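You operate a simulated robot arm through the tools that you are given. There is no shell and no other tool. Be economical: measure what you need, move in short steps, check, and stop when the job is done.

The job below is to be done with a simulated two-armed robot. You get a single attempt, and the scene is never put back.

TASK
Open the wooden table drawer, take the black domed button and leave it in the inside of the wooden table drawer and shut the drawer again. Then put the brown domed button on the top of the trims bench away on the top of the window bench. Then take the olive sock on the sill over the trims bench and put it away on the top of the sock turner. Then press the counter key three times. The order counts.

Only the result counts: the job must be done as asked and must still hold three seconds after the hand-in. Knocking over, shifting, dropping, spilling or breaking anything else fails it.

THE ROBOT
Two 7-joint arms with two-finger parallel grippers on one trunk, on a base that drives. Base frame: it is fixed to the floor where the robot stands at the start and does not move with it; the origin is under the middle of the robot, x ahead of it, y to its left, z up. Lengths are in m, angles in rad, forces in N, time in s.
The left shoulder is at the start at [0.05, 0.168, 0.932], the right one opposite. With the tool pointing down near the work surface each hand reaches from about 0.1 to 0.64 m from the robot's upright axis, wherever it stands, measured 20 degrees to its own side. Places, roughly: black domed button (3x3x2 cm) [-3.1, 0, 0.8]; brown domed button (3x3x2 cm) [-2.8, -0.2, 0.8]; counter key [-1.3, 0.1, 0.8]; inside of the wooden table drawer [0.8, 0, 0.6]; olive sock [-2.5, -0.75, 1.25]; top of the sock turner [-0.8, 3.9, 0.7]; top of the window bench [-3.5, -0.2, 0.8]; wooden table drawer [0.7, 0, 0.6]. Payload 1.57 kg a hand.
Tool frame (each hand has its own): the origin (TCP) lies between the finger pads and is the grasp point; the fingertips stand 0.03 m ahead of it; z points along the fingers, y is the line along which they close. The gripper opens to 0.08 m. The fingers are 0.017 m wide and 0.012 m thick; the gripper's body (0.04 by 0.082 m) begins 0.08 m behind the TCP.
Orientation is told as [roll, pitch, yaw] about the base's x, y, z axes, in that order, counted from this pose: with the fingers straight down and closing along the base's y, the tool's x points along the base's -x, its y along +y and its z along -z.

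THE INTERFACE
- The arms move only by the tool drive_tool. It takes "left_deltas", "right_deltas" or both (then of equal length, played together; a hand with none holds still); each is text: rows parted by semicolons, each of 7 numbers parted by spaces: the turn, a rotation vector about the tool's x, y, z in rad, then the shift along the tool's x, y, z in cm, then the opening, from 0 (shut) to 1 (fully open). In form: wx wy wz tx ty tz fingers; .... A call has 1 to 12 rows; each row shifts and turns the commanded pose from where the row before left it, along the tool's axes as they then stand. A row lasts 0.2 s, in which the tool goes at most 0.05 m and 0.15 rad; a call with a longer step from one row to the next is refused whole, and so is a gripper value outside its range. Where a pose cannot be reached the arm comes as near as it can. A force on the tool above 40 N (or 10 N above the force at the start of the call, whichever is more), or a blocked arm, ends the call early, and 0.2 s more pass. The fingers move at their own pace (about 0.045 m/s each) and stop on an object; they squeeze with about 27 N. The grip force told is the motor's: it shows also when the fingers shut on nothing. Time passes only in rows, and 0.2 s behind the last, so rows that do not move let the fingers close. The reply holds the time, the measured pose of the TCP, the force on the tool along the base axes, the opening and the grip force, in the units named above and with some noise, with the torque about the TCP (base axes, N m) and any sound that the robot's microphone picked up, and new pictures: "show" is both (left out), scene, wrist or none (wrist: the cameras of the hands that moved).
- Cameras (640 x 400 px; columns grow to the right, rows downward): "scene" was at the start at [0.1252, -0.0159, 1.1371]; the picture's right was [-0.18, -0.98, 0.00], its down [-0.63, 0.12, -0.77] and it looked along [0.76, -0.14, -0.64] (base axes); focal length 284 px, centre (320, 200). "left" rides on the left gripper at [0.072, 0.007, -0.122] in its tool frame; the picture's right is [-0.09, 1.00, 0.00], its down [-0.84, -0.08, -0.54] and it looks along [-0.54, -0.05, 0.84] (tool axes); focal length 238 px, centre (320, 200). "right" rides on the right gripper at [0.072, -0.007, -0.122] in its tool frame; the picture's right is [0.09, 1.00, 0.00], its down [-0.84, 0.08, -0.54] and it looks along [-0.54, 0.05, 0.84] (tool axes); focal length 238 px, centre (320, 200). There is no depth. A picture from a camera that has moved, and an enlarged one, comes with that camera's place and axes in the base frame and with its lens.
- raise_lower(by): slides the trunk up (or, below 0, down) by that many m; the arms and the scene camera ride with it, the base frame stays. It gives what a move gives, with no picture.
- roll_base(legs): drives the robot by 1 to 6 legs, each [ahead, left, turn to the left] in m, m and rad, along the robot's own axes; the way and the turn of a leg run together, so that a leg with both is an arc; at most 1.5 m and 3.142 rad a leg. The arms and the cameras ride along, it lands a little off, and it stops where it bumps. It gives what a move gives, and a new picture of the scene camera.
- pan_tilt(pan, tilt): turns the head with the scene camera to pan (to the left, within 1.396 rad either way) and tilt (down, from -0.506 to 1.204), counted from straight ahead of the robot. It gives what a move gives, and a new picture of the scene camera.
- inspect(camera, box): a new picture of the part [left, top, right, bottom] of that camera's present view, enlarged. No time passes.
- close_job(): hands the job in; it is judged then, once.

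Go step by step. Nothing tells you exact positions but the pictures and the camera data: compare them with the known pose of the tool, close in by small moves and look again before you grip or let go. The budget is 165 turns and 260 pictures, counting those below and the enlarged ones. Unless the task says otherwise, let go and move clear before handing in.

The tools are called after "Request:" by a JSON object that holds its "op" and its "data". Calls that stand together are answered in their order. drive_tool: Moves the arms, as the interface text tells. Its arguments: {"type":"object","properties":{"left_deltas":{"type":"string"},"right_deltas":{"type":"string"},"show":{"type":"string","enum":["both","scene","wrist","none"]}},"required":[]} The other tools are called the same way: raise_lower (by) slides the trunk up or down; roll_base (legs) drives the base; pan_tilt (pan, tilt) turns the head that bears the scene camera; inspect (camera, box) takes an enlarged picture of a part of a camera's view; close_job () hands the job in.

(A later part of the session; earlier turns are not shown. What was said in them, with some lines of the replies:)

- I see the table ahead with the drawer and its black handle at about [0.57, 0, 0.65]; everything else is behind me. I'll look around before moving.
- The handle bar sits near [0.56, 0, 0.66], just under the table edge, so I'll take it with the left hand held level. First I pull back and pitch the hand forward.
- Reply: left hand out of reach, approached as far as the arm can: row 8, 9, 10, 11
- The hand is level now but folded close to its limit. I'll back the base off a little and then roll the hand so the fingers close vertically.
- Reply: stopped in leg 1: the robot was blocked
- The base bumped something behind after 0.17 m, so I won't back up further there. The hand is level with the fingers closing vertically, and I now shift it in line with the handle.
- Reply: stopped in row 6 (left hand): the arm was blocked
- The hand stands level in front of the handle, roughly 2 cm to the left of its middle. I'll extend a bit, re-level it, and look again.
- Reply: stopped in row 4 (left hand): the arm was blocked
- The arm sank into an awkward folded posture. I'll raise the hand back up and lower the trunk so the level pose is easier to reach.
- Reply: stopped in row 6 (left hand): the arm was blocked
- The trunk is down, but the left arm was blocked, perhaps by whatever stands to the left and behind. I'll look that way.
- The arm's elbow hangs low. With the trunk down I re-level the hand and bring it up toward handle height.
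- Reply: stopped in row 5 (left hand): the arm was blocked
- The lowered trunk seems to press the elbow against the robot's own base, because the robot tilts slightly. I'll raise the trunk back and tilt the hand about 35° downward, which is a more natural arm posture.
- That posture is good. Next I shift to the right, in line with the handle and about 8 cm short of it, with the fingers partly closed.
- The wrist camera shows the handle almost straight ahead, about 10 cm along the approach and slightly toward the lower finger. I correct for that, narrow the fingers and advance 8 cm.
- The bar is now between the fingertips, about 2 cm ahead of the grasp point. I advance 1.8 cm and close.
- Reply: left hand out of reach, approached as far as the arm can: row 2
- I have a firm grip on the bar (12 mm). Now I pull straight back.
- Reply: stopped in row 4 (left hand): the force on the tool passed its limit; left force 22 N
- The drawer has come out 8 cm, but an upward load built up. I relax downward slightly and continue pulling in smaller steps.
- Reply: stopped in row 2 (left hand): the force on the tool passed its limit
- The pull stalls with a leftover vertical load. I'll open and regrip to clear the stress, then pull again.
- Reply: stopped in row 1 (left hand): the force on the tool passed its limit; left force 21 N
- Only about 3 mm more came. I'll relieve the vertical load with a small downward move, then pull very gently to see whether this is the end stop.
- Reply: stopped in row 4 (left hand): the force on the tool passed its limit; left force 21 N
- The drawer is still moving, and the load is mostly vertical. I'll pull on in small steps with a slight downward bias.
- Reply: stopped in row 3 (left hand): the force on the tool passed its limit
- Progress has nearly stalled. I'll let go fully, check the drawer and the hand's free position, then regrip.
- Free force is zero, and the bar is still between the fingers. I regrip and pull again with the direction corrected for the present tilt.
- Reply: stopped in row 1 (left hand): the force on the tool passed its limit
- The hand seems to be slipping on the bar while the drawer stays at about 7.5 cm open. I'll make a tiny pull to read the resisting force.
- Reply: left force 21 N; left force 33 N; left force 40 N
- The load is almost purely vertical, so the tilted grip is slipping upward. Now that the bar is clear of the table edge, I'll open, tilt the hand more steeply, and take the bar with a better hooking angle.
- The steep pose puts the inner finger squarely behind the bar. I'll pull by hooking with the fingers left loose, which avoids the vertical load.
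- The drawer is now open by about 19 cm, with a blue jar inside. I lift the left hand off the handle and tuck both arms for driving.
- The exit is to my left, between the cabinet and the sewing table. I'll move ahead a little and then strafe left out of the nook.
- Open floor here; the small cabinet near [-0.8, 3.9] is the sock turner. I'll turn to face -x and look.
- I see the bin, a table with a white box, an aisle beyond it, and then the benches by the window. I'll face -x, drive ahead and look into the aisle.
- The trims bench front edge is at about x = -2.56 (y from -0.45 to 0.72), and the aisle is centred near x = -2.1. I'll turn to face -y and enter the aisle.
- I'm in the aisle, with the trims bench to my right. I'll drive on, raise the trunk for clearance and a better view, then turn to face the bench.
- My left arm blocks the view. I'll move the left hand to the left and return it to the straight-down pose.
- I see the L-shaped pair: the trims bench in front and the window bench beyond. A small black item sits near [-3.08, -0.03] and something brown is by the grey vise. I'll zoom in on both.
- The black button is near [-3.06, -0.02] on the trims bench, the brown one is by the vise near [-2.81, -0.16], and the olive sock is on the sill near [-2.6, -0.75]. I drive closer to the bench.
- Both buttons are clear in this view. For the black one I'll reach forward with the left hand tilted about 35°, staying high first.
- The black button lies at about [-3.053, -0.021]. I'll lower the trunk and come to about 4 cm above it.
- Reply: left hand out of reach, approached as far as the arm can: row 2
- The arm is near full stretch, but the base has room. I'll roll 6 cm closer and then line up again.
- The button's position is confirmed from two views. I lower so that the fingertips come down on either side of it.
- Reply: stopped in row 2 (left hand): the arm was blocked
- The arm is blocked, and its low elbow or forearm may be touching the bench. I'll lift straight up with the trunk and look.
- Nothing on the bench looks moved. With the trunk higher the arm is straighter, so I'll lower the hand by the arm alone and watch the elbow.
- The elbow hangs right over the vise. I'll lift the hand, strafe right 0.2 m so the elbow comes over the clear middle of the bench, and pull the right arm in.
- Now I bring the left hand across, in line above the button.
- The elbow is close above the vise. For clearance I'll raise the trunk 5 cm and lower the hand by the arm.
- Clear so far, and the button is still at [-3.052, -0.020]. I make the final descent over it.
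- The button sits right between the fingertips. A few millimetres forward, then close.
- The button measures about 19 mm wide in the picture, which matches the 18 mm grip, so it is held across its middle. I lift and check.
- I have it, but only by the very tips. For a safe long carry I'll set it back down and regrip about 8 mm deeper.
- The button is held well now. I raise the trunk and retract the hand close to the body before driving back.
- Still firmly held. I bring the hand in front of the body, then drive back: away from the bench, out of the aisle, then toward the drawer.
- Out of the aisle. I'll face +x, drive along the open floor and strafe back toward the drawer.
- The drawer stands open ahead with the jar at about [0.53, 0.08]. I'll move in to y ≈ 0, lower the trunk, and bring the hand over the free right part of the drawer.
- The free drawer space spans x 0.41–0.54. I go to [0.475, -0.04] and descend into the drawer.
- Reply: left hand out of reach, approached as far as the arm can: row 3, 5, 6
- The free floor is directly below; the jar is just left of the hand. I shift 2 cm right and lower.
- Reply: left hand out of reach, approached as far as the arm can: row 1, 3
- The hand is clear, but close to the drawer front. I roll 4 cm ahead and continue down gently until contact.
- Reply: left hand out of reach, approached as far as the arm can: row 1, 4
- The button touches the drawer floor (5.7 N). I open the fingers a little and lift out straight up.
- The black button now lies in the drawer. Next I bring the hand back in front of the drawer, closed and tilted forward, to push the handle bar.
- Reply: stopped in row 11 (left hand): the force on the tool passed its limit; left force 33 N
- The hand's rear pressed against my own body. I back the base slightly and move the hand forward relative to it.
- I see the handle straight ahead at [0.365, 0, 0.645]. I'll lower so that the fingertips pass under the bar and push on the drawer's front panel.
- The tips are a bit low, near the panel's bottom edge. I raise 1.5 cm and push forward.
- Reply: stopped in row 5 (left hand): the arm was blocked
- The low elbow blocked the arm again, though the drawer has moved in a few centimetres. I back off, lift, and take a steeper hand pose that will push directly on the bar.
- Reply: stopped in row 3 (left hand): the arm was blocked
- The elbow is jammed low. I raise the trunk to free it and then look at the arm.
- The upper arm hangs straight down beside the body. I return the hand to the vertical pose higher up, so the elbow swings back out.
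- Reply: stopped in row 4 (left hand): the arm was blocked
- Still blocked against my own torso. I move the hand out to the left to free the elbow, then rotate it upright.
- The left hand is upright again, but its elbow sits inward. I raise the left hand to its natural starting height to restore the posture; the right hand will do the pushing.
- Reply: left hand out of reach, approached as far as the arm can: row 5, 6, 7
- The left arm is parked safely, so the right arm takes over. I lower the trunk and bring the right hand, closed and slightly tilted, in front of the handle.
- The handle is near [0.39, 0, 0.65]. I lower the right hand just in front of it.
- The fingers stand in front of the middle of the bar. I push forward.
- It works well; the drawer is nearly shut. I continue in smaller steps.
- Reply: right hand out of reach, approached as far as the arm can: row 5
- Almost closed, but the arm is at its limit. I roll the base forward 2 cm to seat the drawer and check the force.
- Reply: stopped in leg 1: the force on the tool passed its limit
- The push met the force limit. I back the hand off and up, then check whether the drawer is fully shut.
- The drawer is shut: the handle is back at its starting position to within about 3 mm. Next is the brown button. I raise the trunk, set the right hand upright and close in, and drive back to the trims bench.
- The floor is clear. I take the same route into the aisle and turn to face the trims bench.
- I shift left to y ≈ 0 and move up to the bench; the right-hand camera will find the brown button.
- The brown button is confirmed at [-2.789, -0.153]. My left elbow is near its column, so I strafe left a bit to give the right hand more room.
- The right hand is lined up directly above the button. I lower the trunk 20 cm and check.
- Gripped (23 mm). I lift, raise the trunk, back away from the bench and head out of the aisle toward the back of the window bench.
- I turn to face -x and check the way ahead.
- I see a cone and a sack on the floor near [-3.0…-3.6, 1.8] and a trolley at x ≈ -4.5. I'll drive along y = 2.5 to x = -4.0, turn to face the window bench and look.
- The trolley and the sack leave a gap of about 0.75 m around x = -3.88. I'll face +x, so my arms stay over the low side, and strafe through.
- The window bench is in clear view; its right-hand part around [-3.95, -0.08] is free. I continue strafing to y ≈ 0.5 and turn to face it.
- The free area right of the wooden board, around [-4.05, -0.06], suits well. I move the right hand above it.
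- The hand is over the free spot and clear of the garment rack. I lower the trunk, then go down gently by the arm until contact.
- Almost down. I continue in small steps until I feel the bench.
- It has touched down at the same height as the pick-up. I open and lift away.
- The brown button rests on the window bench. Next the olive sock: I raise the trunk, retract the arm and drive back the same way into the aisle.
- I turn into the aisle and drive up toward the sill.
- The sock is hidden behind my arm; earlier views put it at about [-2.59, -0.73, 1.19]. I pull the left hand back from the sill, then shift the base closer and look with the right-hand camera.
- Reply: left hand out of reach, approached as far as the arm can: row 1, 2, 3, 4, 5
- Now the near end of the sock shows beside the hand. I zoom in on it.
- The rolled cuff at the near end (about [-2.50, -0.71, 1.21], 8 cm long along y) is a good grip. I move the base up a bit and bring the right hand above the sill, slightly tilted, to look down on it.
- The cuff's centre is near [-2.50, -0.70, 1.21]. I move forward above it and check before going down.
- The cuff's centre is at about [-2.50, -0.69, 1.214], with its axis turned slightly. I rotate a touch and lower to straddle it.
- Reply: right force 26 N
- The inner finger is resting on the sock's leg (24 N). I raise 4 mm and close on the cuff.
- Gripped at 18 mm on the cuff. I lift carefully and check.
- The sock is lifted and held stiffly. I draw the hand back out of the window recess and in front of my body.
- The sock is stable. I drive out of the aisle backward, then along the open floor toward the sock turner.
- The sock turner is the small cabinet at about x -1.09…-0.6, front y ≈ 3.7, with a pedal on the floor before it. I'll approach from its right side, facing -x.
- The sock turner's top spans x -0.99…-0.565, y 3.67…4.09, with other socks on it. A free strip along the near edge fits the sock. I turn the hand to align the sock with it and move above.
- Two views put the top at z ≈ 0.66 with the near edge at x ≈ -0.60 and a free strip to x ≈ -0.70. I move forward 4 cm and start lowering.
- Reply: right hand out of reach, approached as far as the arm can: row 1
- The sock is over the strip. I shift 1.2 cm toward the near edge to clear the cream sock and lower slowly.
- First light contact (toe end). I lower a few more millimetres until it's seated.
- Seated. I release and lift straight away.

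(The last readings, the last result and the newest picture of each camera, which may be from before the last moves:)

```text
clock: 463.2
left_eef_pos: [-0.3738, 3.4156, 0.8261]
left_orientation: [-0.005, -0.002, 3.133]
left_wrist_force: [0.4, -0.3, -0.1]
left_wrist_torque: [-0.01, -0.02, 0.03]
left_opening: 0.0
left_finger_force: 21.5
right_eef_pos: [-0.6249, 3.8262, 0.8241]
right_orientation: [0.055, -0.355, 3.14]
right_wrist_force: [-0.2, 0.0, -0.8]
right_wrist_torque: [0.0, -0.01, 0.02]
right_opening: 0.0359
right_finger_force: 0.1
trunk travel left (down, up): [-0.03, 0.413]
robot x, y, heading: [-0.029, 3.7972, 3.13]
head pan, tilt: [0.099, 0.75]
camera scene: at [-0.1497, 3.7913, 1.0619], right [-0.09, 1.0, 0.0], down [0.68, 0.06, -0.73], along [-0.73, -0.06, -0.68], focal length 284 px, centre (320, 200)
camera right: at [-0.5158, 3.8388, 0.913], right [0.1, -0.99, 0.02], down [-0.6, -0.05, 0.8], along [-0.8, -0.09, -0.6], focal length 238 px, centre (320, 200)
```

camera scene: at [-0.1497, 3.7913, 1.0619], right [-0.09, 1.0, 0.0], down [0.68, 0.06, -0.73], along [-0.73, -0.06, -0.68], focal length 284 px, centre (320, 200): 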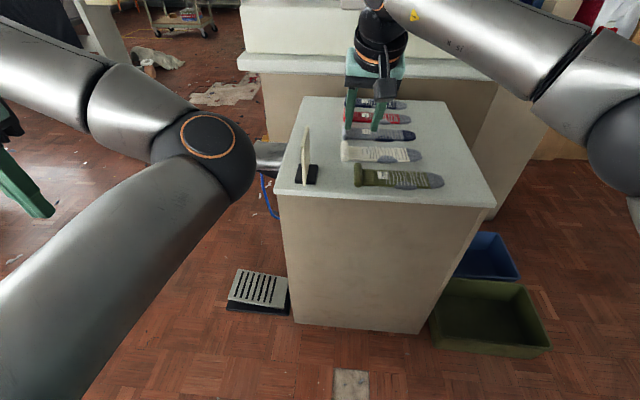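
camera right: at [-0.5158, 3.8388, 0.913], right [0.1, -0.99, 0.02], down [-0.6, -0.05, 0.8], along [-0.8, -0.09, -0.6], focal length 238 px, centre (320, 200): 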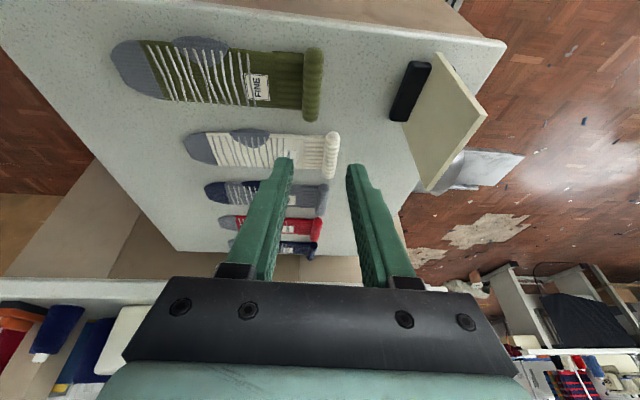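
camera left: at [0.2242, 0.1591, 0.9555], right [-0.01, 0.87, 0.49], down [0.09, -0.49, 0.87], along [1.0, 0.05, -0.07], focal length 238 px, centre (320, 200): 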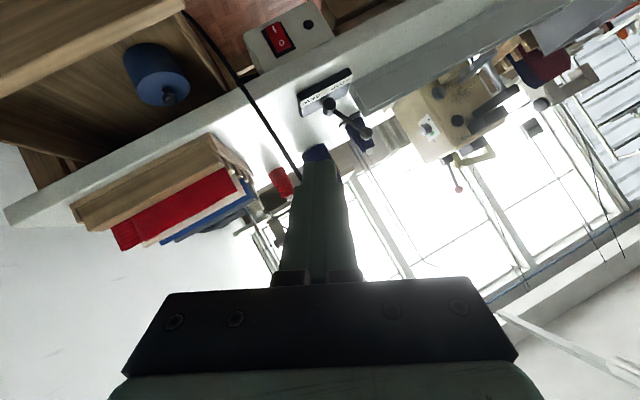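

The olive sock lies on the sock turner, clear of the others. Last is the counter key near [-1.3, 0.1, 0.8]. I raise the trunk, retract the hand and drive back into the aisle, to face +x there.

Request:
{"op": "raise_lower", "data": {"by": 0.36}}

Request:
{"op": "drive_tool", "data": {"right_deltas": "0 0.12 0 4 0 -1 0;0 0.12 0 4 0 -0.5 0;0 0.115 0 4 0 0 0;0 0 0 4 0 0 0;0 0 0 4 0 0 0", "show": "none"}}

Request:
{"op": "roll_base", "data": {"legs": [[0, 1.3, 0.01], [1.0, 0, 0], [1.02, 0, 0], [0, 0, 1.57], [1.1, 0, 0], [1.1, 0, 0]]}}

```text
clock: 466.8
left_eef_pos: [-0.3739, 3.4156, 1.1854]
left_orientation: [-0.006, -0.003, 3.133]
left_wrist_force: [-0.1, 0.7, -0.5]
left_wrist_torque: [-0.01, 0.02, 0.04]
left_opening: 0.0001
left_finger_force: 21.4
right_eef_pos: [-0.6256, 3.8258, 1.1821]
right_orientation: [0.054, -0.355, 3.14]
right_wrist_force: [0.2, -0.6, 0.3]
right_wrist_torque: [0.05, -0.02, 0.0]
right_opening: 0.0359
right_finger_force: 0.0
trunk travel left (down, up): [-0.39, 0.053]
robot x, y, heading: [-0.0287, 3.8004, 3.129]
head pan, tilt: [0.099, 0.75]
```

```text
clock: 467.9
left_eef_pos: [-0.3741, 3.4163, 1.1859]
left_orientation: [-0.005, -0.003, 3.133]
left_wrist_force: [0.4, -0.3, 0.3]
left_wrist_torque: [0.01, -0.02, 0.01]
left_opening: 0.0
left_finger_force: 21.6
right_eef_pos: [-0.4223, 3.829, 1.1687]
right_orientation: [0.052, -0.001, -3.126]
right_wrist_force: [0.0, 0.0, 0.1]
right_wrist_torque: [-0.02, -0.03, 0.0]
right_opening: 0.0
right_finger_force: 20.8
trunk travel left (down, up): [-0.39, 0.053]
robot x, y, heading: [-0.0298, 3.7992, 3.127]
head pan, tilt: [0.099, 0.75]
```

```text
clock: 498.4
left_eef_pos: [-1.8192, -0.0022, 1.185]
left_orientation: [-0.006, -0.002, -1.626]
left_wrist_force: [0.4, -0.9, 0.5]
left_wrist_torque: [-0.02, 0.02, -0.04]
left_opening: 0.0
left_finger_force: 21.1
right_eef_pos: [-2.2336, -0.0325, 1.1678]
right_orientation: [0.052, 0.0, -1.599]
right_wrist_force: [0.2, 0.2, -0.8]
right_wrist_torque: [-0.02, -0.01, -0.01]
right_opening: 0.0
right_finger_force: 20.8
trunk travel left (down, up): [-0.39, 0.053]
robot x, y, heading: [-2.1864, 0.3603, -1.63]
head pan, tilt: [0.099, 0.75]
camera scene: at [-2.183, 0.238, 1.4219], right [-1.0, -0.04, 0.0], down [-0.03, 0.68, -0.73], along [0.03, -0.73, -0.68], focal length 284 px, centre (320, 200)
```

scene: 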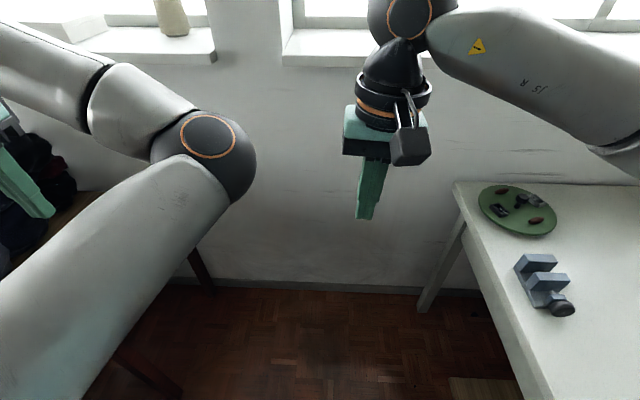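

I turn left to face +x and look at the table with the counter.

Request:
{"op": "roll_base", "data": {"legs": [[0, 0, 1.63]]}}

Request:
{"op": "pan_tilt", "data": {"pan": -0.15, "tilt": 0.65}}

```text
clock: 502.8
left_eef_pos: [-1.8542, 0.757, 1.1865]
left_orientation: [-0.006, -0.001, 0.028]
left_wrist_force: [0.1, -0.2, 0.7]
left_wrist_torque: [0.01, 0.04, 0.04]
left_opening: 0.0003
left_finger_force: 21.6
right_eef_pos: [-1.7891, 0.3462, 1.1677]
right_orientation: [0.05, -0.001, 0.056]
right_wrist_force: [-0.7, 0.0, 0.4]
right_wrist_torque: [-0.01, -0.03, -0.01]
right_opening: 0.0002
right_finger_force: 21.0
trunk travel left (down, up): [-0.39, 0.053]
robot x, y, heading: [-2.1887, 0.3635, 0.031]
head pan, tilt: [0.099, 0.75]
camera scene: at [-2.0618, 0.3725, 1.4219], right [0.13, -0.99, 0.0], down [-0.68, -0.09, -0.73], along [0.73, 0.09, -0.68], focal length 284 px, centre (320, 200)
```

scene: 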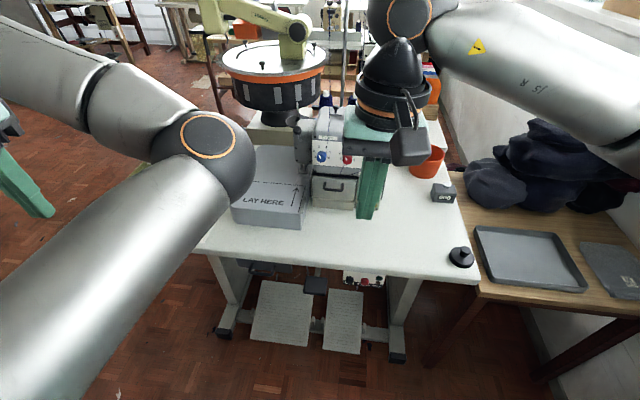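

```text
clock: 503.6
left_eef_pos: [-1.8539, 0.7562, 1.1848]
left_orientation: [-0.007, -0.001, 0.03]
left_wrist_force: [-0.7, 0.7, -0.7]
left_wrist_torque: [-0.01, 0.01, 0.01]
left_opening: 0.0001
left_finger_force: 20.5
right_eef_pos: [-1.7881, 0.3451, 1.1696]
right_orientation: [0.052, -0.001, 0.055]
right_wrist_force: [-0.3, 0.5, -1.1]
right_wrist_torque: [-0.04, 0.02, 0.02]
right_opening: 0.0002
right_finger_force: 21.1
trunk travel left (down, up): [-0.39, 0.053]
robot x, y, heading: [-2.1858, 0.3585, 0.025]
head pan, tilt: [-0.15, 0.649]
camera scene: at [-2.0578, 0.3513, 1.4305], right [-0.12, -0.99, 0.0], down [-0.6, 0.07, -0.8], along [0.79, -0.1, -0.6], focal length 284 px, centre (320, 200)
```

scene: 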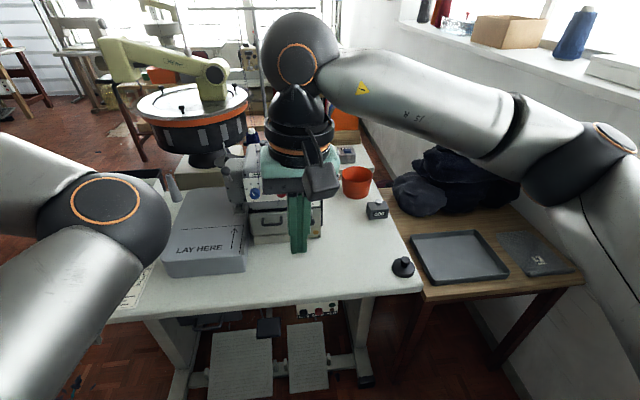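

Request:
{"op": "inspect", "data": {"camera": "scene", "box": [310, 130, 430, 290]}}

Request:
{"op": "inspect", "data": {"camera": "scene", "box": [350, 190, 406, 226]}}

```text
2.50 times, centred on (370, 210) of scene
camera zoom: at [-2.0578, 0.3513, 1.4305], right [-0.12, -0.99, 0.0], down [-0.6, 0.07, -0.8], along [0.79, -0.1, -0.6], focal length 711 px, centre (195, 175)
```

zoom: 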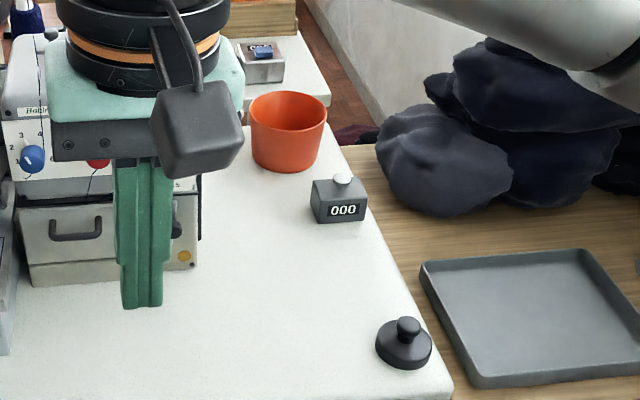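

```text
11.11 times, centred on (378, 208) of scene
camera zoom: at [-2.0578, 0.3513, 1.4305], right [-0.12, -0.99, 0.0], down [-0.6, 0.07, -0.8], along [0.79, -0.1, -0.6], focal length 3160 px, centre (-324, 111)
```

zoom: 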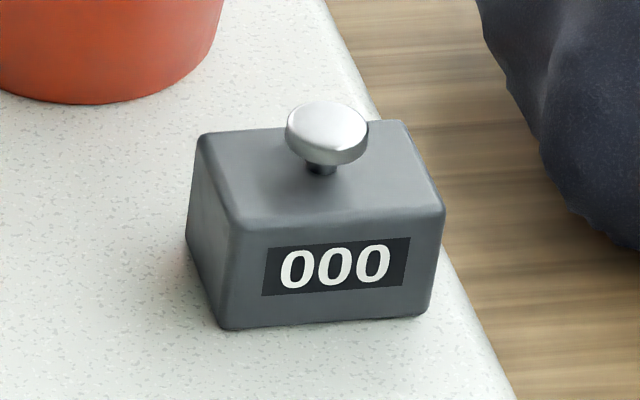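

The counter shows 000 with a silver key on top, near [-1.31, 0.055]. I move closer, keeping the trunk high so the left arm stays above the machine.

Request:
{"op": "roll_base", "data": {"legs": [[0, -0.15, -0.025], [0.27, 0, 0]]}}

Request:
{"op": "drive_tool", "data": {"right_deltas": "0 -0.1 0 -3.5 -2.5 1 0;0 -0.1 0 -3.5 -2.5 1 0;0 -0.1 0 -3.5 -2.5 1 0;0 0 0 -2 -1.5 0 0"}}

```text
clock: 506.4
left_eef_pos: [-1.575, 0.5959, 1.1854]
left_orientation: [-0.005, -0.001, 0.007]
left_wrist_force: [0.4, 0.1, -0.8]
left_wrist_torque: [-0.01, 0.03, 0.01]
left_opening: 0.0
left_finger_force: 21.5
right_eef_pos: [-1.5195, 0.1847, 1.1682]
right_orientation: [0.051, 0.0, 0.031]
right_wrist_force: [0.0, 0.9, -0.2]
right_wrist_torque: [-0.02, 0.06, 0.03]
right_opening: 0.0
right_finger_force: 21.2
trunk travel left (down, up): [-0.39, 0.053]
robot x, y, heading: [-1.9143, 0.2086, 0.003]
head pan, tilt: [-0.15, 0.649]
camera scene: at [-1.7874, 0.1963, 1.4304], right [-0.15, -0.99, 0.0], down [-0.6, 0.09, -0.8], along [0.79, -0.12, -0.61], focal length 284 px, centre (320, 200)
```

scene: 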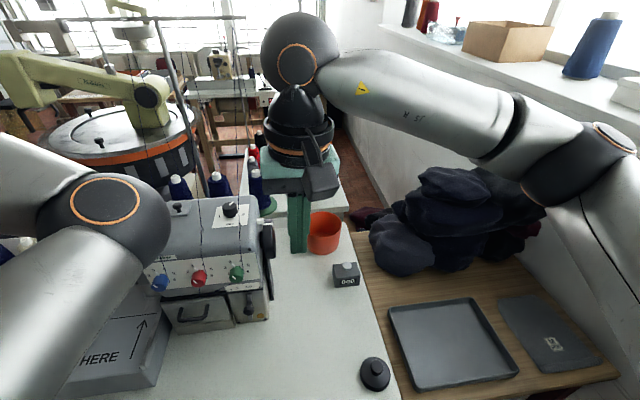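

```text
clock: 507.4
left_eef_pos: [-1.5755, 0.5973, 1.1859]
left_orientation: [-0.005, -0.002, 0.006]
left_wrist_force: [0.0, -0.2, -0.2]
left_wrist_torque: [-0.01, 0.02, -0.04]
left_opening: 0.0
left_finger_force: 21.5
right_eef_pos: [-1.3908, 0.1003, 1.1502]
right_orientation: [0.054, -0.302, 0.015]
right_wrist_force: [0.1, 0.6, -0.1]
right_wrist_torque: [0.01, 0.02, -0.01]
right_opening: 0.0001
right_finger_force: 21.3
trunk travel left (down, up): [-0.39, 0.053]
robot x, y, heading: [-1.9117, 0.2084, -0.002]
head pan, tilt: [-0.15, 0.649]
camera scene: at [-1.7881, 0.1964, 1.4305], right [-0.15, -0.99, 0.0], down [-0.6, 0.09, -0.8], along [0.79, -0.12, -0.6], focal length 284 px, centre (320, 200)
camera right: at [-1.4957, 0.0836, 1.2453], right [-0.12, 0.99, 0.02], down [0.64, 0.06, 0.77], along [0.76, 0.11, -0.64], focal length 238 px, centre (320, 200)
```

scene: 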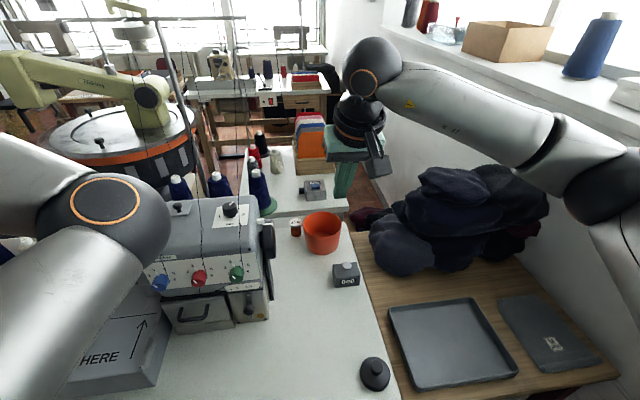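
right: 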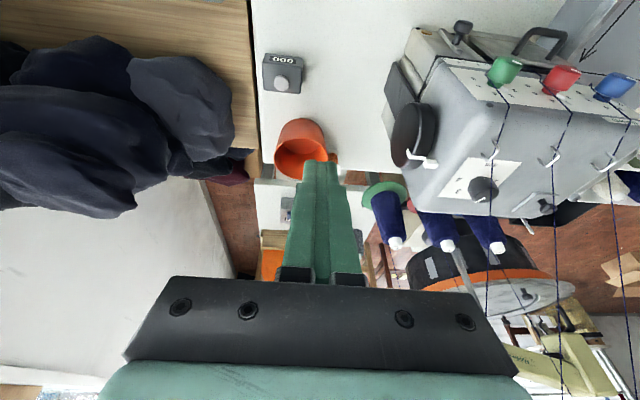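

The key is located from two views at about [-1.318, 0.054, 0.855]. I move the closed fingers above it.

Request:
{"op": "drive_tool", "data": {"right_deltas": "0.05 0 0 0.1 -0.8 3.7 0;0 0 0 0.1 -0.8 3.7 0;0 0 0 0.1 -0.8 3.7 0;0 0 0 0.1 -0.8 3.7 0;0 0 0 0.1 -0.8 3.7 0;0 0 0 0.1 -0.8 3.7 0"}}

```text
clock: 508.9
left_eef_pos: [-1.575, 0.5968, 1.1852]
left_orientation: [-0.005, -0.001, 0.007]
left_wrist_force: [0.2, 1.0, 0.3]
left_wrist_torque: [0.0, 0.0, 0.04]
left_opening: 0.0
left_finger_force: 20.9
right_eef_pos: [-1.3307, 0.0546, 0.9373]
right_orientation: [0.002, -0.299, 0.015]
right_wrist_force: [-0.8, 0.1, -0.4]
right_wrist_torque: [0.0, 0.03, 0.02]
right_opening: 0.0
right_finger_force: 21.1
trunk travel left (down, up): [-0.39, 0.053]
robot x, y, heading: [-1.9106, 0.2079, -0.002]
head pan, tilt: [-0.15, 0.649]
camera scene: at [-1.7878, 0.1962, 1.4305], right [-0.15, -0.99, 0.0], down [-0.6, 0.09, -0.8], along [0.79, -0.12, -0.6], focal length 284 px, centre (320, 200)
camera right: at [-1.4352, 0.045, 1.0324], right [-0.1, 0.99, -0.02], down [0.64, 0.09, 0.77], along [0.76, 0.07, -0.64], focal length 238 px, centre (320, 200)
```

scene: 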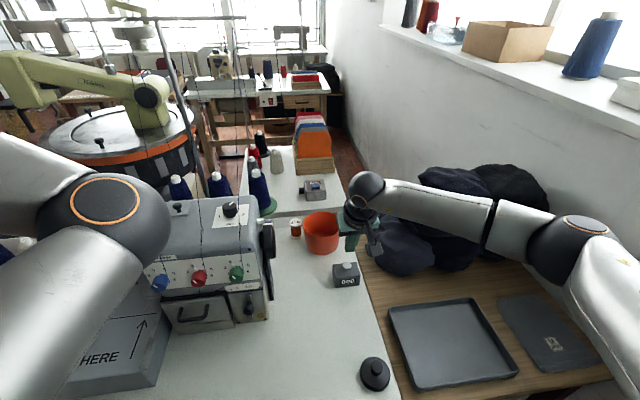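
right: 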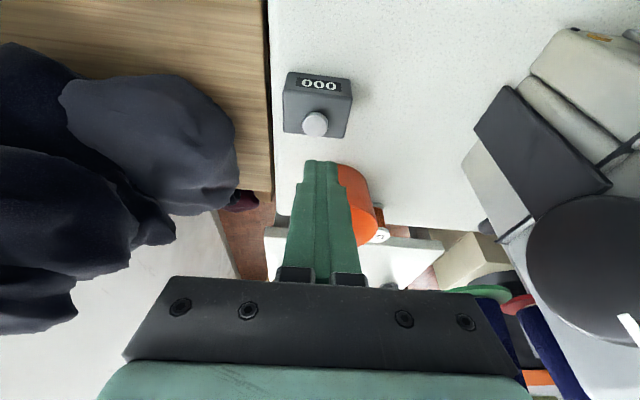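

Request:
{"op": "drive_tool", "data": {"right_deltas": "0 0 0 0.4 -0.5 3 0", "show": "wrist"}}

Request:
{"op": "inspect", "data": {"camera": "scene", "box": [310, 200, 400, 300]}}

```text
clock: 509.2
left_eef_pos: [-1.5744, 0.5961, 1.1855]
left_orientation: [-0.005, -0.003, 0.009]
left_wrist_force: [-0.8, 0.2, -0.5]
left_wrist_torque: [-0.01, 0.0, -0.01]
left_opening: 0.0
left_finger_force: 20.4
right_eef_pos: [-1.3269, 0.0493, 0.9078]
right_orientation: [0.004, -0.301, 0.016]
right_wrist_force: [-0.1, 0.1, -0.2]
right_wrist_torque: [-0.02, 0.0, 0.01]
right_opening: 0.0
right_finger_force: 21.2
trunk travel left (down, up): [-0.39, 0.053]
robot x, y, heading: [-1.9133, 0.2077, 0.001]
head pan, tilt: [-0.15, 0.649]
camera right: at [-1.4305, 0.0397, 1.0021], right [-0.1, 0.99, -0.02], down [0.64, 0.08, 0.77], along [0.76, 0.07, -0.64], focal length 238 px, centre (320, 200)
```

right: 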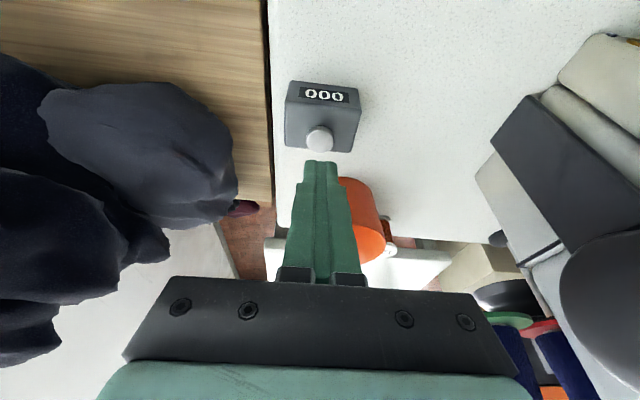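

```text
4.00 times, centred on (355, 250) of scene
camera zoom: at [-1.7876, 0.1961, 1.4305], right [-0.15, -0.99, 0.0], down [-0.6, 0.09, -0.8], along [0.79, -0.12, -0.6], focal length 1138 px, centre (180, 0)
```

zoom: 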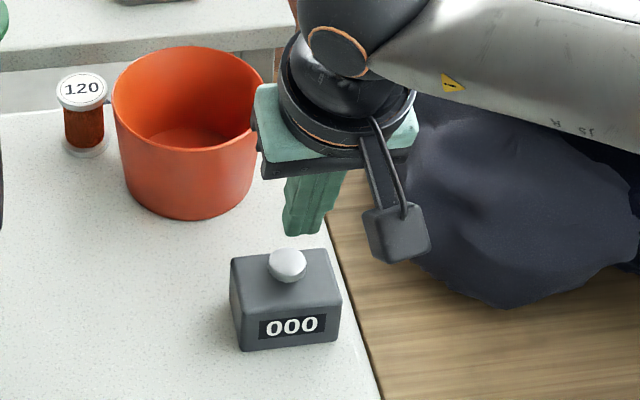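

Better triangulation: key at about [-1.303, 0.049, 0.83]. I go forward 1.5 cm and down to just above it.

Request:
{"op": "drive_tool", "data": {"right_deltas": "0 0 0 -0.7 0 1.5 0;0 0 0 0.2 0 1.8 0", "show": "wrist"}}

Request:
{"op": "inspect", "data": {"camera": "scene", "box": [310, 200, 400, 300]}}

```text
clock: 509.9
left_eef_pos: [-1.575, 0.5952, 1.1868]
left_orientation: [-0.005, -0.002, 0.006]
left_wrist_force: [-0.2, 0.2, 0.6]
left_wrist_torque: [-0.01, -0.01, -0.03]
left_opening: 0.0
left_finger_force: 21.4
right_eef_pos: [-1.311, 0.0502, 0.8759]
right_orientation: [0.002, -0.301, 0.016]
right_wrist_force: [1.1, -0.4, 0.0]
right_wrist_torque: [0.0, -0.02, 0.02]
right_opening: 0.0
right_finger_force: 21.2
trunk travel left (down, up): [-0.39, 0.053]
robot x, y, heading: [-1.9178, 0.2083, 0.005]
head pan, tilt: [-0.15, 0.649]
camera right: at [-1.4161, 0.0404, 0.9721], right [-0.1, 0.99, -0.02], down [0.64, 0.09, 0.77], along [0.76, 0.07, -0.64], focal length 238 px, centre (320, 200)
```

right: 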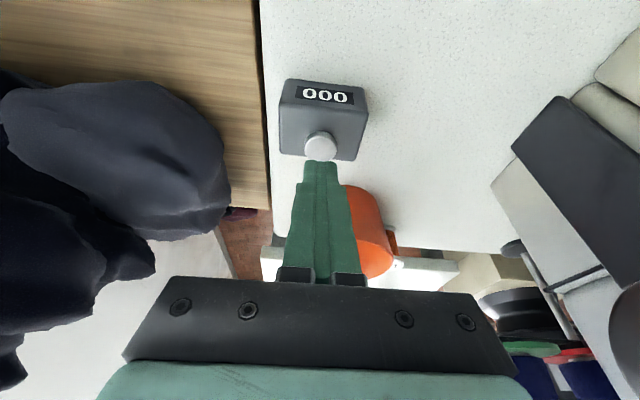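

```text
4.00 times, centred on (355, 250) of scene
camera zoom: at [-1.7881, 0.1963, 1.4305], right [-0.15, -0.99, 0.0], down [-0.6, 0.09, -0.8], along [0.79, -0.12, -0.6], focal length 1138 px, centre (180, 0)
```

zoom: 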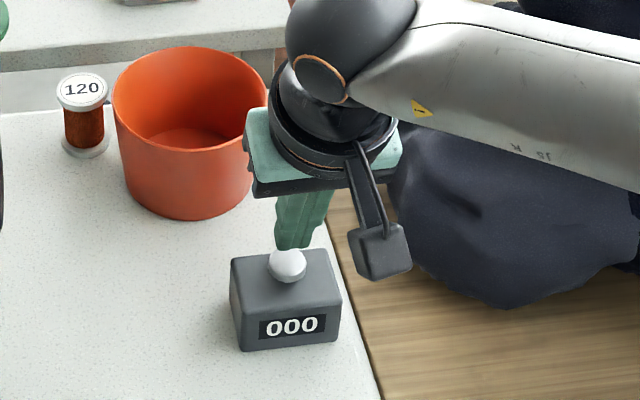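

The fingertips hover right over the key. I press down in small steps and watch the force and the counter.

Request:
{"op": "drive_tool", "data": {"right_deltas": "0 0 0 0.45 0 0.15 0;0 0 0 0.09 0 0.29 0;0 0 0 0.09 0 0.29 0;0 0 0 0.09 0 0.29 0", "show": "wrist"}}

```text
clock: 510.9
left_eef_pos: [-1.5746, 0.5968, 1.1862]
left_orientation: [-0.005, 0.0, 0.007]
left_wrist_force: [-1.4, 0.5, 0.1]
left_wrist_torque: [0.01, 0.02, 0.02]
left_opening: 0.0001
left_finger_force: 21.1
right_eef_pos: [-1.3149, 0.0508, 0.8653]
right_orientation: [0.006, -0.301, 0.015]
right_wrist_force: [0.4, 0.7, 0.1]
right_wrist_torque: [0.0, -0.01, 0.01]
right_opening: 0.0
right_finger_force: 21.1
trunk travel left (down, up): [-0.39, 0.053]
robot x, y, heading: [-1.9131, 0.2084, -0.001]
head pan, tilt: [-0.15, 0.649]
camera right: at [-1.4199, 0.0408, 0.9604], right [-0.11, 0.99, -0.02], down [0.64, 0.09, 0.77], along [0.76, 0.07, -0.64], focal length 238 px, centre (320, 200)
```

right: 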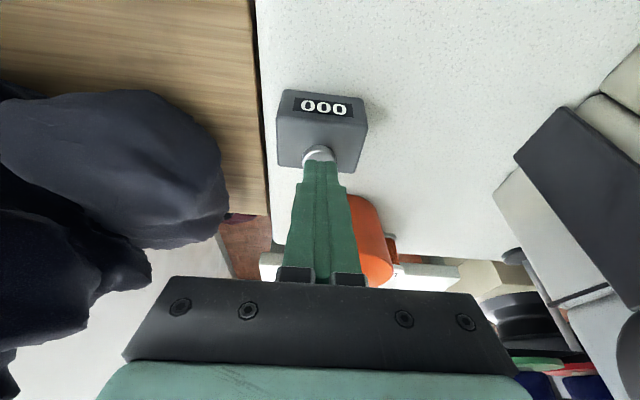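

Request:
{"op": "drive_tool", "data": {"right_deltas": "0 0 0 0.09 0 0.29 0;0 0 0 0.09 0 0.29 0;0 0 0 0 0 0 0", "show": "wrist"}}

```text
clock: 511.6
left_eef_pos: [-1.5746, 0.597, 1.1865]
left_orientation: [-0.005, -0.001, 0.008]
left_wrist_force: [-0.4, -0.2, -0.2]
left_wrist_torque: [0.02, -0.02, 0.0]
left_opening: 0.0
left_finger_force: 21.4
right_eef_pos: [-1.3144, 0.0492, 0.86]
right_orientation: [0.004, -0.299, 0.016]
right_wrist_force: [0.8, 0.1, -0.2]
right_wrist_torque: [0.0, 0.01, -0.01]
right_opening: 0.0
right_finger_force: 21.7
trunk travel left (down, up): [-0.39, 0.053]
robot x, y, heading: [-1.9187, 0.2092, -0.001]
head pan, tilt: [-0.15, 0.649]
camera right: at [-1.4194, 0.0404, 0.9548], right [-0.1, 0.99, -0.02], down [0.64, 0.09, 0.77], along [0.76, 0.07, -0.64], focal length 238 px, centre (320, 200)
```

right: 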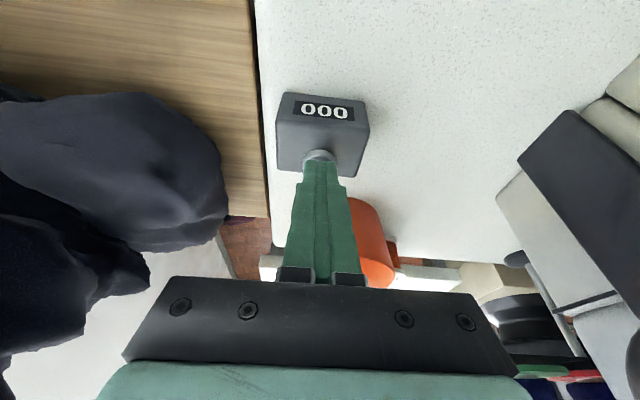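

Request:
{"op": "drive_tool", "data": {"right_deltas": "0 0 0 0.08 0 0.24 0;0 0 0 0.08 0 0.24 0;0 0 0 0 0 0 0", "show": "wrist"}}

```text
clock: 512.5
left_eef_pos: [-1.5758, 0.5967, 1.1856]
left_orientation: [-0.006, -0.001, 0.008]
left_wrist_force: [-0.8, 1.0, 0.2]
left_wrist_torque: [0.02, -0.01, 0.02]
left_opening: 0.0
left_finger_force: 20.9
right_eef_pos: [-1.3165, 0.0499, 0.8533]
right_orientation: [0.004, -0.301, 0.017]
right_wrist_force: [0.4, -0.1, -0.6]
right_wrist_torque: [0.02, -0.03, 0.0]
right_opening: 0.0
right_finger_force: 21.4
trunk travel left (down, up): [-0.39, 0.053]
robot x, y, heading: [-1.9112, 0.2097, 0.002]
head pan, tilt: [-0.15, 0.649]
camera right: at [-1.4201, 0.0404, 0.9496], right [-0.1, 0.99, -0.02], down [0.64, 0.09, 0.77], along [0.76, 0.07, -0.64], focal length 238 px, centre (320, 200)
```

right: 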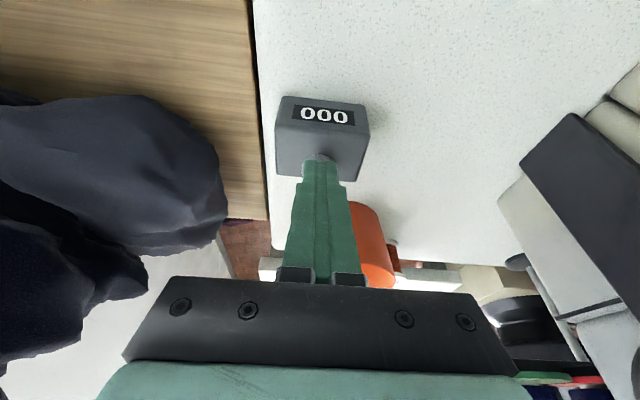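

Request:
{"op": "inspect", "data": {"camera": "scene", "box": [325, 240, 375, 295]}}

Request:
{"op": "inspect", "data": {"camera": "right", "box": [260, 90, 380, 190]}}

```text
7.27 times, centred on (350, 268) of scene
camera zoom: at [-1.7882, 0.1963, 1.4305], right [-0.15, -0.99, 0.0], down [-0.6, 0.09, -0.8], along [0.79, -0.12, -0.6], focal length 2069 px, centre (102, -291)
```

zoom: 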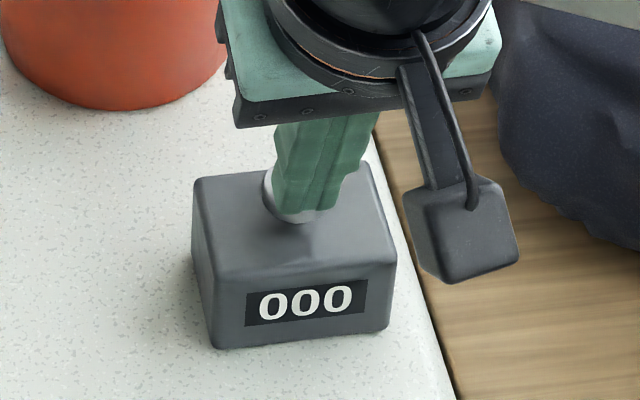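

```text
4.00 times, centred on (320, 140) of right
camera zoom: at [-1.4201, 0.0404, 0.9496], right [-0.1, 0.99, -0.02], down [0.64, 0.09, 0.77], along [0.76, 0.07, -0.64], focal length 953 px, centre (320, 440)
```

zoom: 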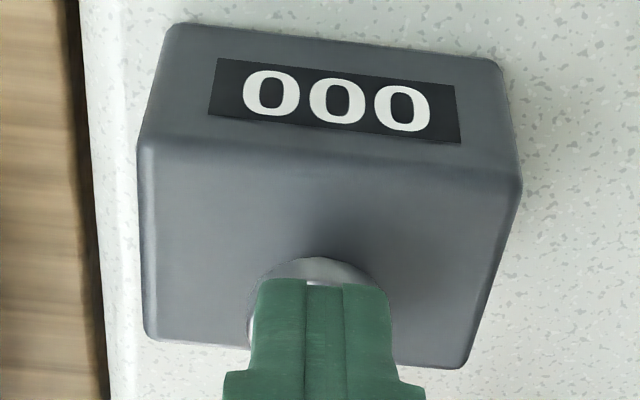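

No contact yet; the tips are slightly short of the key's centre. I raise a bit, move 1 cm forward, and press down again.

Request:
{"op": "drive_tool", "data": {"right_deltas": "0 0 0 -0.3 0 -0.96 0;0 0 0 -0.95 0 0.3 0;0 0 0 0.15 0 0.48 0;0 0 0 0.15 0 0.48 0;0 0 0 0.06 0 0.19 0;0 0 0 0.06 0 0.19 0;0 0 0 0 0 0 0", "show": "wrist"}}

```text
clock: 514.0
left_eef_pos: [-1.5748, 0.5957, 1.1863]
left_orientation: [-0.004, -0.002, 0.008]
left_wrist_force: [-0.5, -0.1, 0.5]
left_wrist_torque: [0.02, 0.01, -0.02]
left_opening: 0.0002
left_finger_force: 21.1
right_eef_pos: [-1.3036, 0.0506, 0.8501]
right_orientation: [0.003, -0.301, 0.016]
right_wrist_force: [-0.8, -1.4, 2.3]
right_wrist_torque: [-0.05, 0.02, -0.03]
right_opening: 0.0002
right_finger_force: 21.4
trunk travel left (down, up): [-0.39, 0.053]
robot x, y, heading: [-1.9151, 0.2107, 0.003]
head pan, tilt: [-0.15, 0.649]
camera right: at [-1.4093, 0.0413, 0.9461], right [-0.1, 0.99, -0.02], down [0.64, 0.09, 0.77], along [0.76, 0.07, -0.64], focal length 238 px, centre (320, 200)
```

right: 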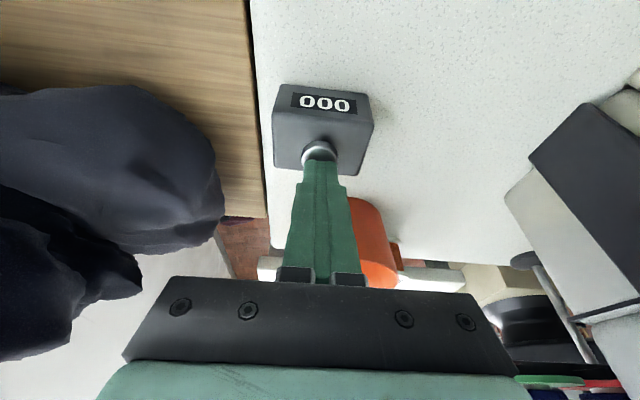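

Contact: 2.3 N on the key. I press further.

Request:
{"op": "drive_tool", "data": {"right_deltas": "0 0 0 0.06 0 0.19 0;0 0 0 0.06 0 0.19 0;0 0 0 0 0 0 0", "show": "wrist"}}

```text
clock: 514.9
left_eef_pos: [-1.5755, 0.5962, 1.1865]
left_orientation: [-0.004, -0.005, 0.007]
left_wrist_force: [0.5, 0.3, -0.3]
left_wrist_torque: [-0.03, -0.02, -0.03]
left_opening: 0.0001
left_finger_force: 21.3
right_eef_pos: [-1.304, 0.0509, 0.8472]
right_orientation: [0.004, -0.302, 0.016]
right_wrist_force: [-0.3, -1.2, 6.9]
right_wrist_torque: [-0.04, -0.03, -0.01]
right_opening: 0.0
right_finger_force: 20.8
trunk travel left (down, up): [-0.39, 0.053]
robot x, y, heading: [-1.9163, 0.2077, 0.005]
head pan, tilt: [-0.15, 0.649]
heard: click
camera right: at [-1.4094, 0.0414, 0.9419], right [-0.1, 0.99, -0.02], down [0.64, 0.09, 0.77], along [0.76, 0.07, -0.64], focal length 238 px, centre (320, 200)
```

right: 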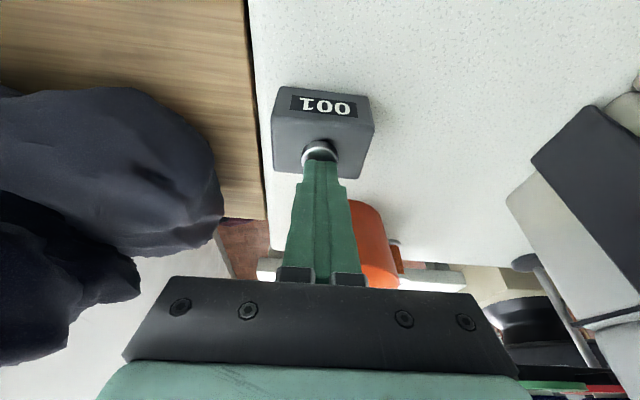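

The click sounded and the counter shows 001. I lift clear by 1 cm and press again the same way.

Request:
{"op": "drive_tool", "data": {"right_deltas": "0 0 0 -0.3 0 -0.96 0;0 0 0 0 0 0 0;0 0 0 0.15 0 0.48 0;0 0 0 0.06 0 0.19 0;0 0 0 0.06 0 0.19 0;0 0 0 0.03 0 0.1 0;0 0 0 0 0 0 0", "show": "wrist"}}

```text
clock: 516.5
left_eef_pos: [-1.5766, 0.5956, 1.1866]
left_orientation: [-0.003, -0.004, 0.006]
left_wrist_force: [0.4, -1.0, -0.6]
left_wrist_torque: [0.01, -0.01, -0.01]
left_opening: 0.0
left_finger_force: 21.5
right_eef_pos: [-1.305, 0.0506, 0.8455]
right_orientation: [0.003, -0.301, 0.016]
right_wrist_force: [0.4, -2.7, 6.4]
right_wrist_torque: [-0.09, -0.05, -0.03]
right_opening: 0.0002
right_finger_force: 21.4
trunk travel left (down, up): [-0.39, 0.053]
robot x, y, heading: [-1.9157, 0.2089, 0.002]
head pan, tilt: [-0.15, 0.649]
heard: click
camera right: at [-1.4097, 0.0416, 0.9418], right [-0.1, 0.99, -0.02], down [0.64, 0.09, 0.77], along [0.76, 0.06, -0.64], focal length 238 px, centre (320, 200)
```

right: 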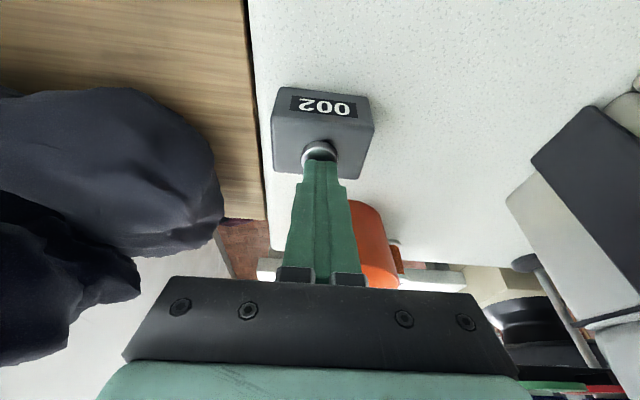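

The counter shows 002. One more press, then up and clear.

Request:
{"op": "drive_tool", "data": {"right_deltas": "0 0 0 -0.3 0 -0.96 0;0 0 0 0 0 0 0;0 0 0 0.15 0 0.48 0;0 0 0 0.06 0 0.19 0;0 0 0 0.06 0 0.19 0;0 0 0 0.03 0 0.1 0;0 0 0 0 0 0 0", "show": "wrist"}}

```text
clock: 518.0
left_eef_pos: [-1.5758, 0.5968, 1.1852]
left_orientation: [-0.005, -0.002, 0.007]
left_wrist_force: [-0.6, -0.3, -0.3]
left_wrist_torque: [0.01, 0.0, 0.0]
left_opening: 0.0003
left_finger_force: 21.3
right_eef_pos: [-1.3049, 0.0521, 0.8472]
right_orientation: [0.005, -0.303, 0.016]
right_wrist_force: [2.0, -0.6, 5.5]
right_wrist_torque: [-0.04, -0.06, -0.03]
right_opening: 0.0
right_finger_force: 20.5
trunk travel left (down, up): [-0.39, 0.053]
robot x, y, heading: [-1.917, 0.2099, -0.003]
head pan, tilt: [-0.15, 0.649]
heard: click
camera right: at [-1.4098, 0.0418, 0.9418], right [-0.1, 0.99, -0.02], down [0.64, 0.08, 0.77], along [0.76, 0.07, -0.64], focal length 238 px, centre (320, 200)
```

right: 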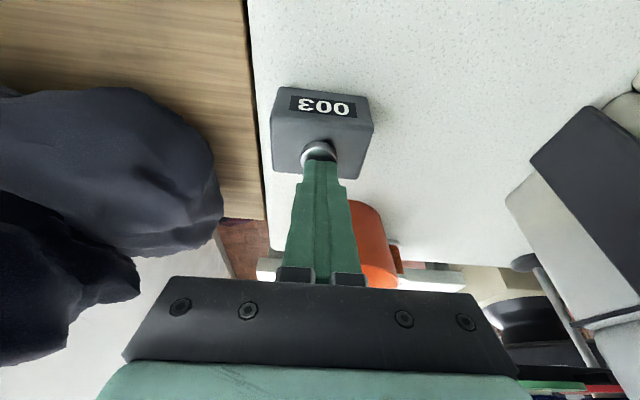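

The counter reads 003. I lift the hand straight up and clear, then do a last check that nothing is touching.

Request:
{"op": "drive_tool", "data": {"right_deltas": "0 0 0 -0.5 0 -1.5 0;0 0 0 -1.4 0 -4.4 0;0 0 0 -1.4 0 -4.4 0;0 0 0 -1 0 -4.4 0;0 0 0 2 0 -3 0", "show": "scene"}}

Request:
{"op": "inspect", "data": {"camera": "scene", "box": [270, 180, 430, 390]}}

```text
clock: 519.2
left_eef_pos: [-1.5758, 0.5955, 1.1865]
left_orientation: [-0.006, -0.002, 0.006]
left_wrist_force: [-0.3, -0.3, 0.1]
left_wrist_torque: [0.0, -0.04, -0.01]
left_opening: 0.0
left_finger_force: 20.8
right_eef_pos: [-1.3379, 0.0461, 1.0213]
right_orientation: [0.004, -0.3, 0.015]
right_wrist_force: [-0.6, 0.1, -0.2]
right_wrist_torque: [0.02, 0.0, 0.01]
right_opening: 0.0
right_finger_force: 21.3
trunk travel left (down, up): [-0.39, 0.053]
robot x, y, heading: [-1.9113, 0.2088, 0.004]
head pan, tilt: [-0.15, 0.649]
camera scene: at [-1.7888, 0.1959, 1.4306], right [-0.15, -0.99, 0.0], down [-0.6, 0.09, -0.8], along [0.79, -0.12, -0.6], focal length 284 px, centre (320, 200)
```

scene: 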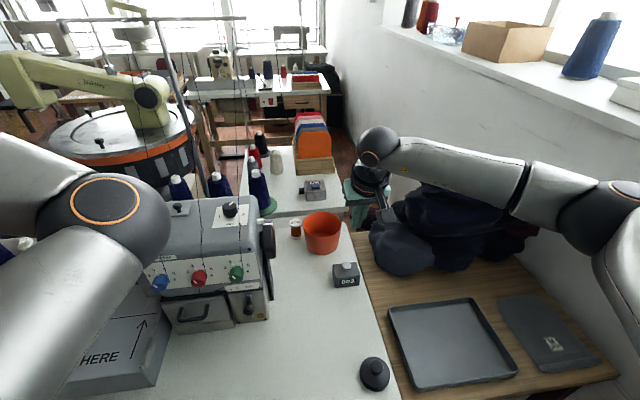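

```text
1.90 times, centred on (350, 285) of scene
camera zoom: at [-1.7888, 0.1959, 1.4306], right [-0.15, -0.99, 0.0], down [-0.6, 0.09, -0.8], along [0.79, -0.12, -0.6], focal length 542 px, centre (263, 38)
```

zoom: 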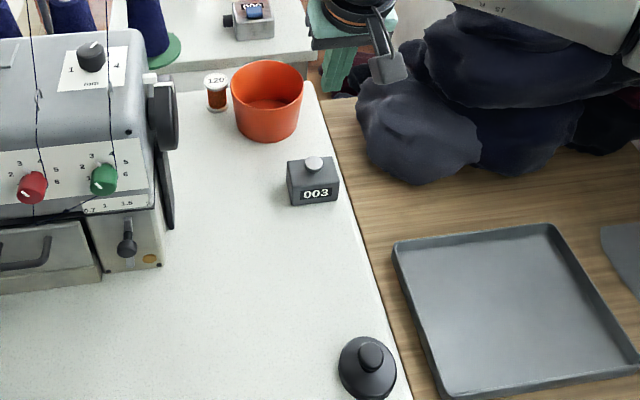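

The counter reads 003 and stands undisturbed. The wooden table is visible in the distance, so I take a last look at its drawer.

Request:
{"op": "inspect", "data": {"camera": "scene", "box": [240, 60, 350, 130]}}

```text
5.71 times, centred on (295, 95) of scene
camera zoom: at [-1.7888, 0.1959, 1.4306], right [-0.15, -0.99, 0.0], down [-0.6, 0.09, -0.8], along [0.79, -0.12, -0.6], focal length 1625 px, centre (463, 800)
```

zoom: 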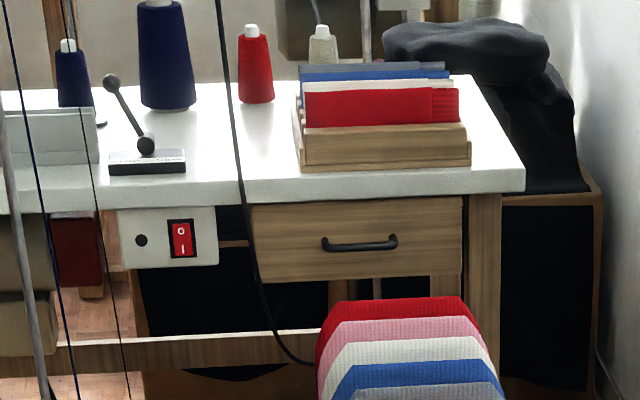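

The drawer is shut flush under the table, and all four jobs are done with both hands clear, so I hand the job in.

Request:
{"op": "close_job", "data": {}}

```text
The job is handed in.
```

I did all four jobs in the order you gave and handed the job in. The judge's result hasn't come back.

- **Black domed button:** it is inside the wooden table drawer. The drawer looked shut flush under the table in my last view from across the room.
- **Brown domed button:** it is on the top of the window bench, in a free spot near the end by the garment rack.
- **Olive sock:** it is on the top of the sock turner, along the near edge and clear of the other socks.
- **Counter key:** I pressed it three times, with one click each time, and the counter reads 003.

Early on, the base bumped something behind it as I backed away from the drawer. At the trims bench my left arm was blocked once, probably against the vise. I saw nothing moved on the bench afterwards; I didn't check behind the base.
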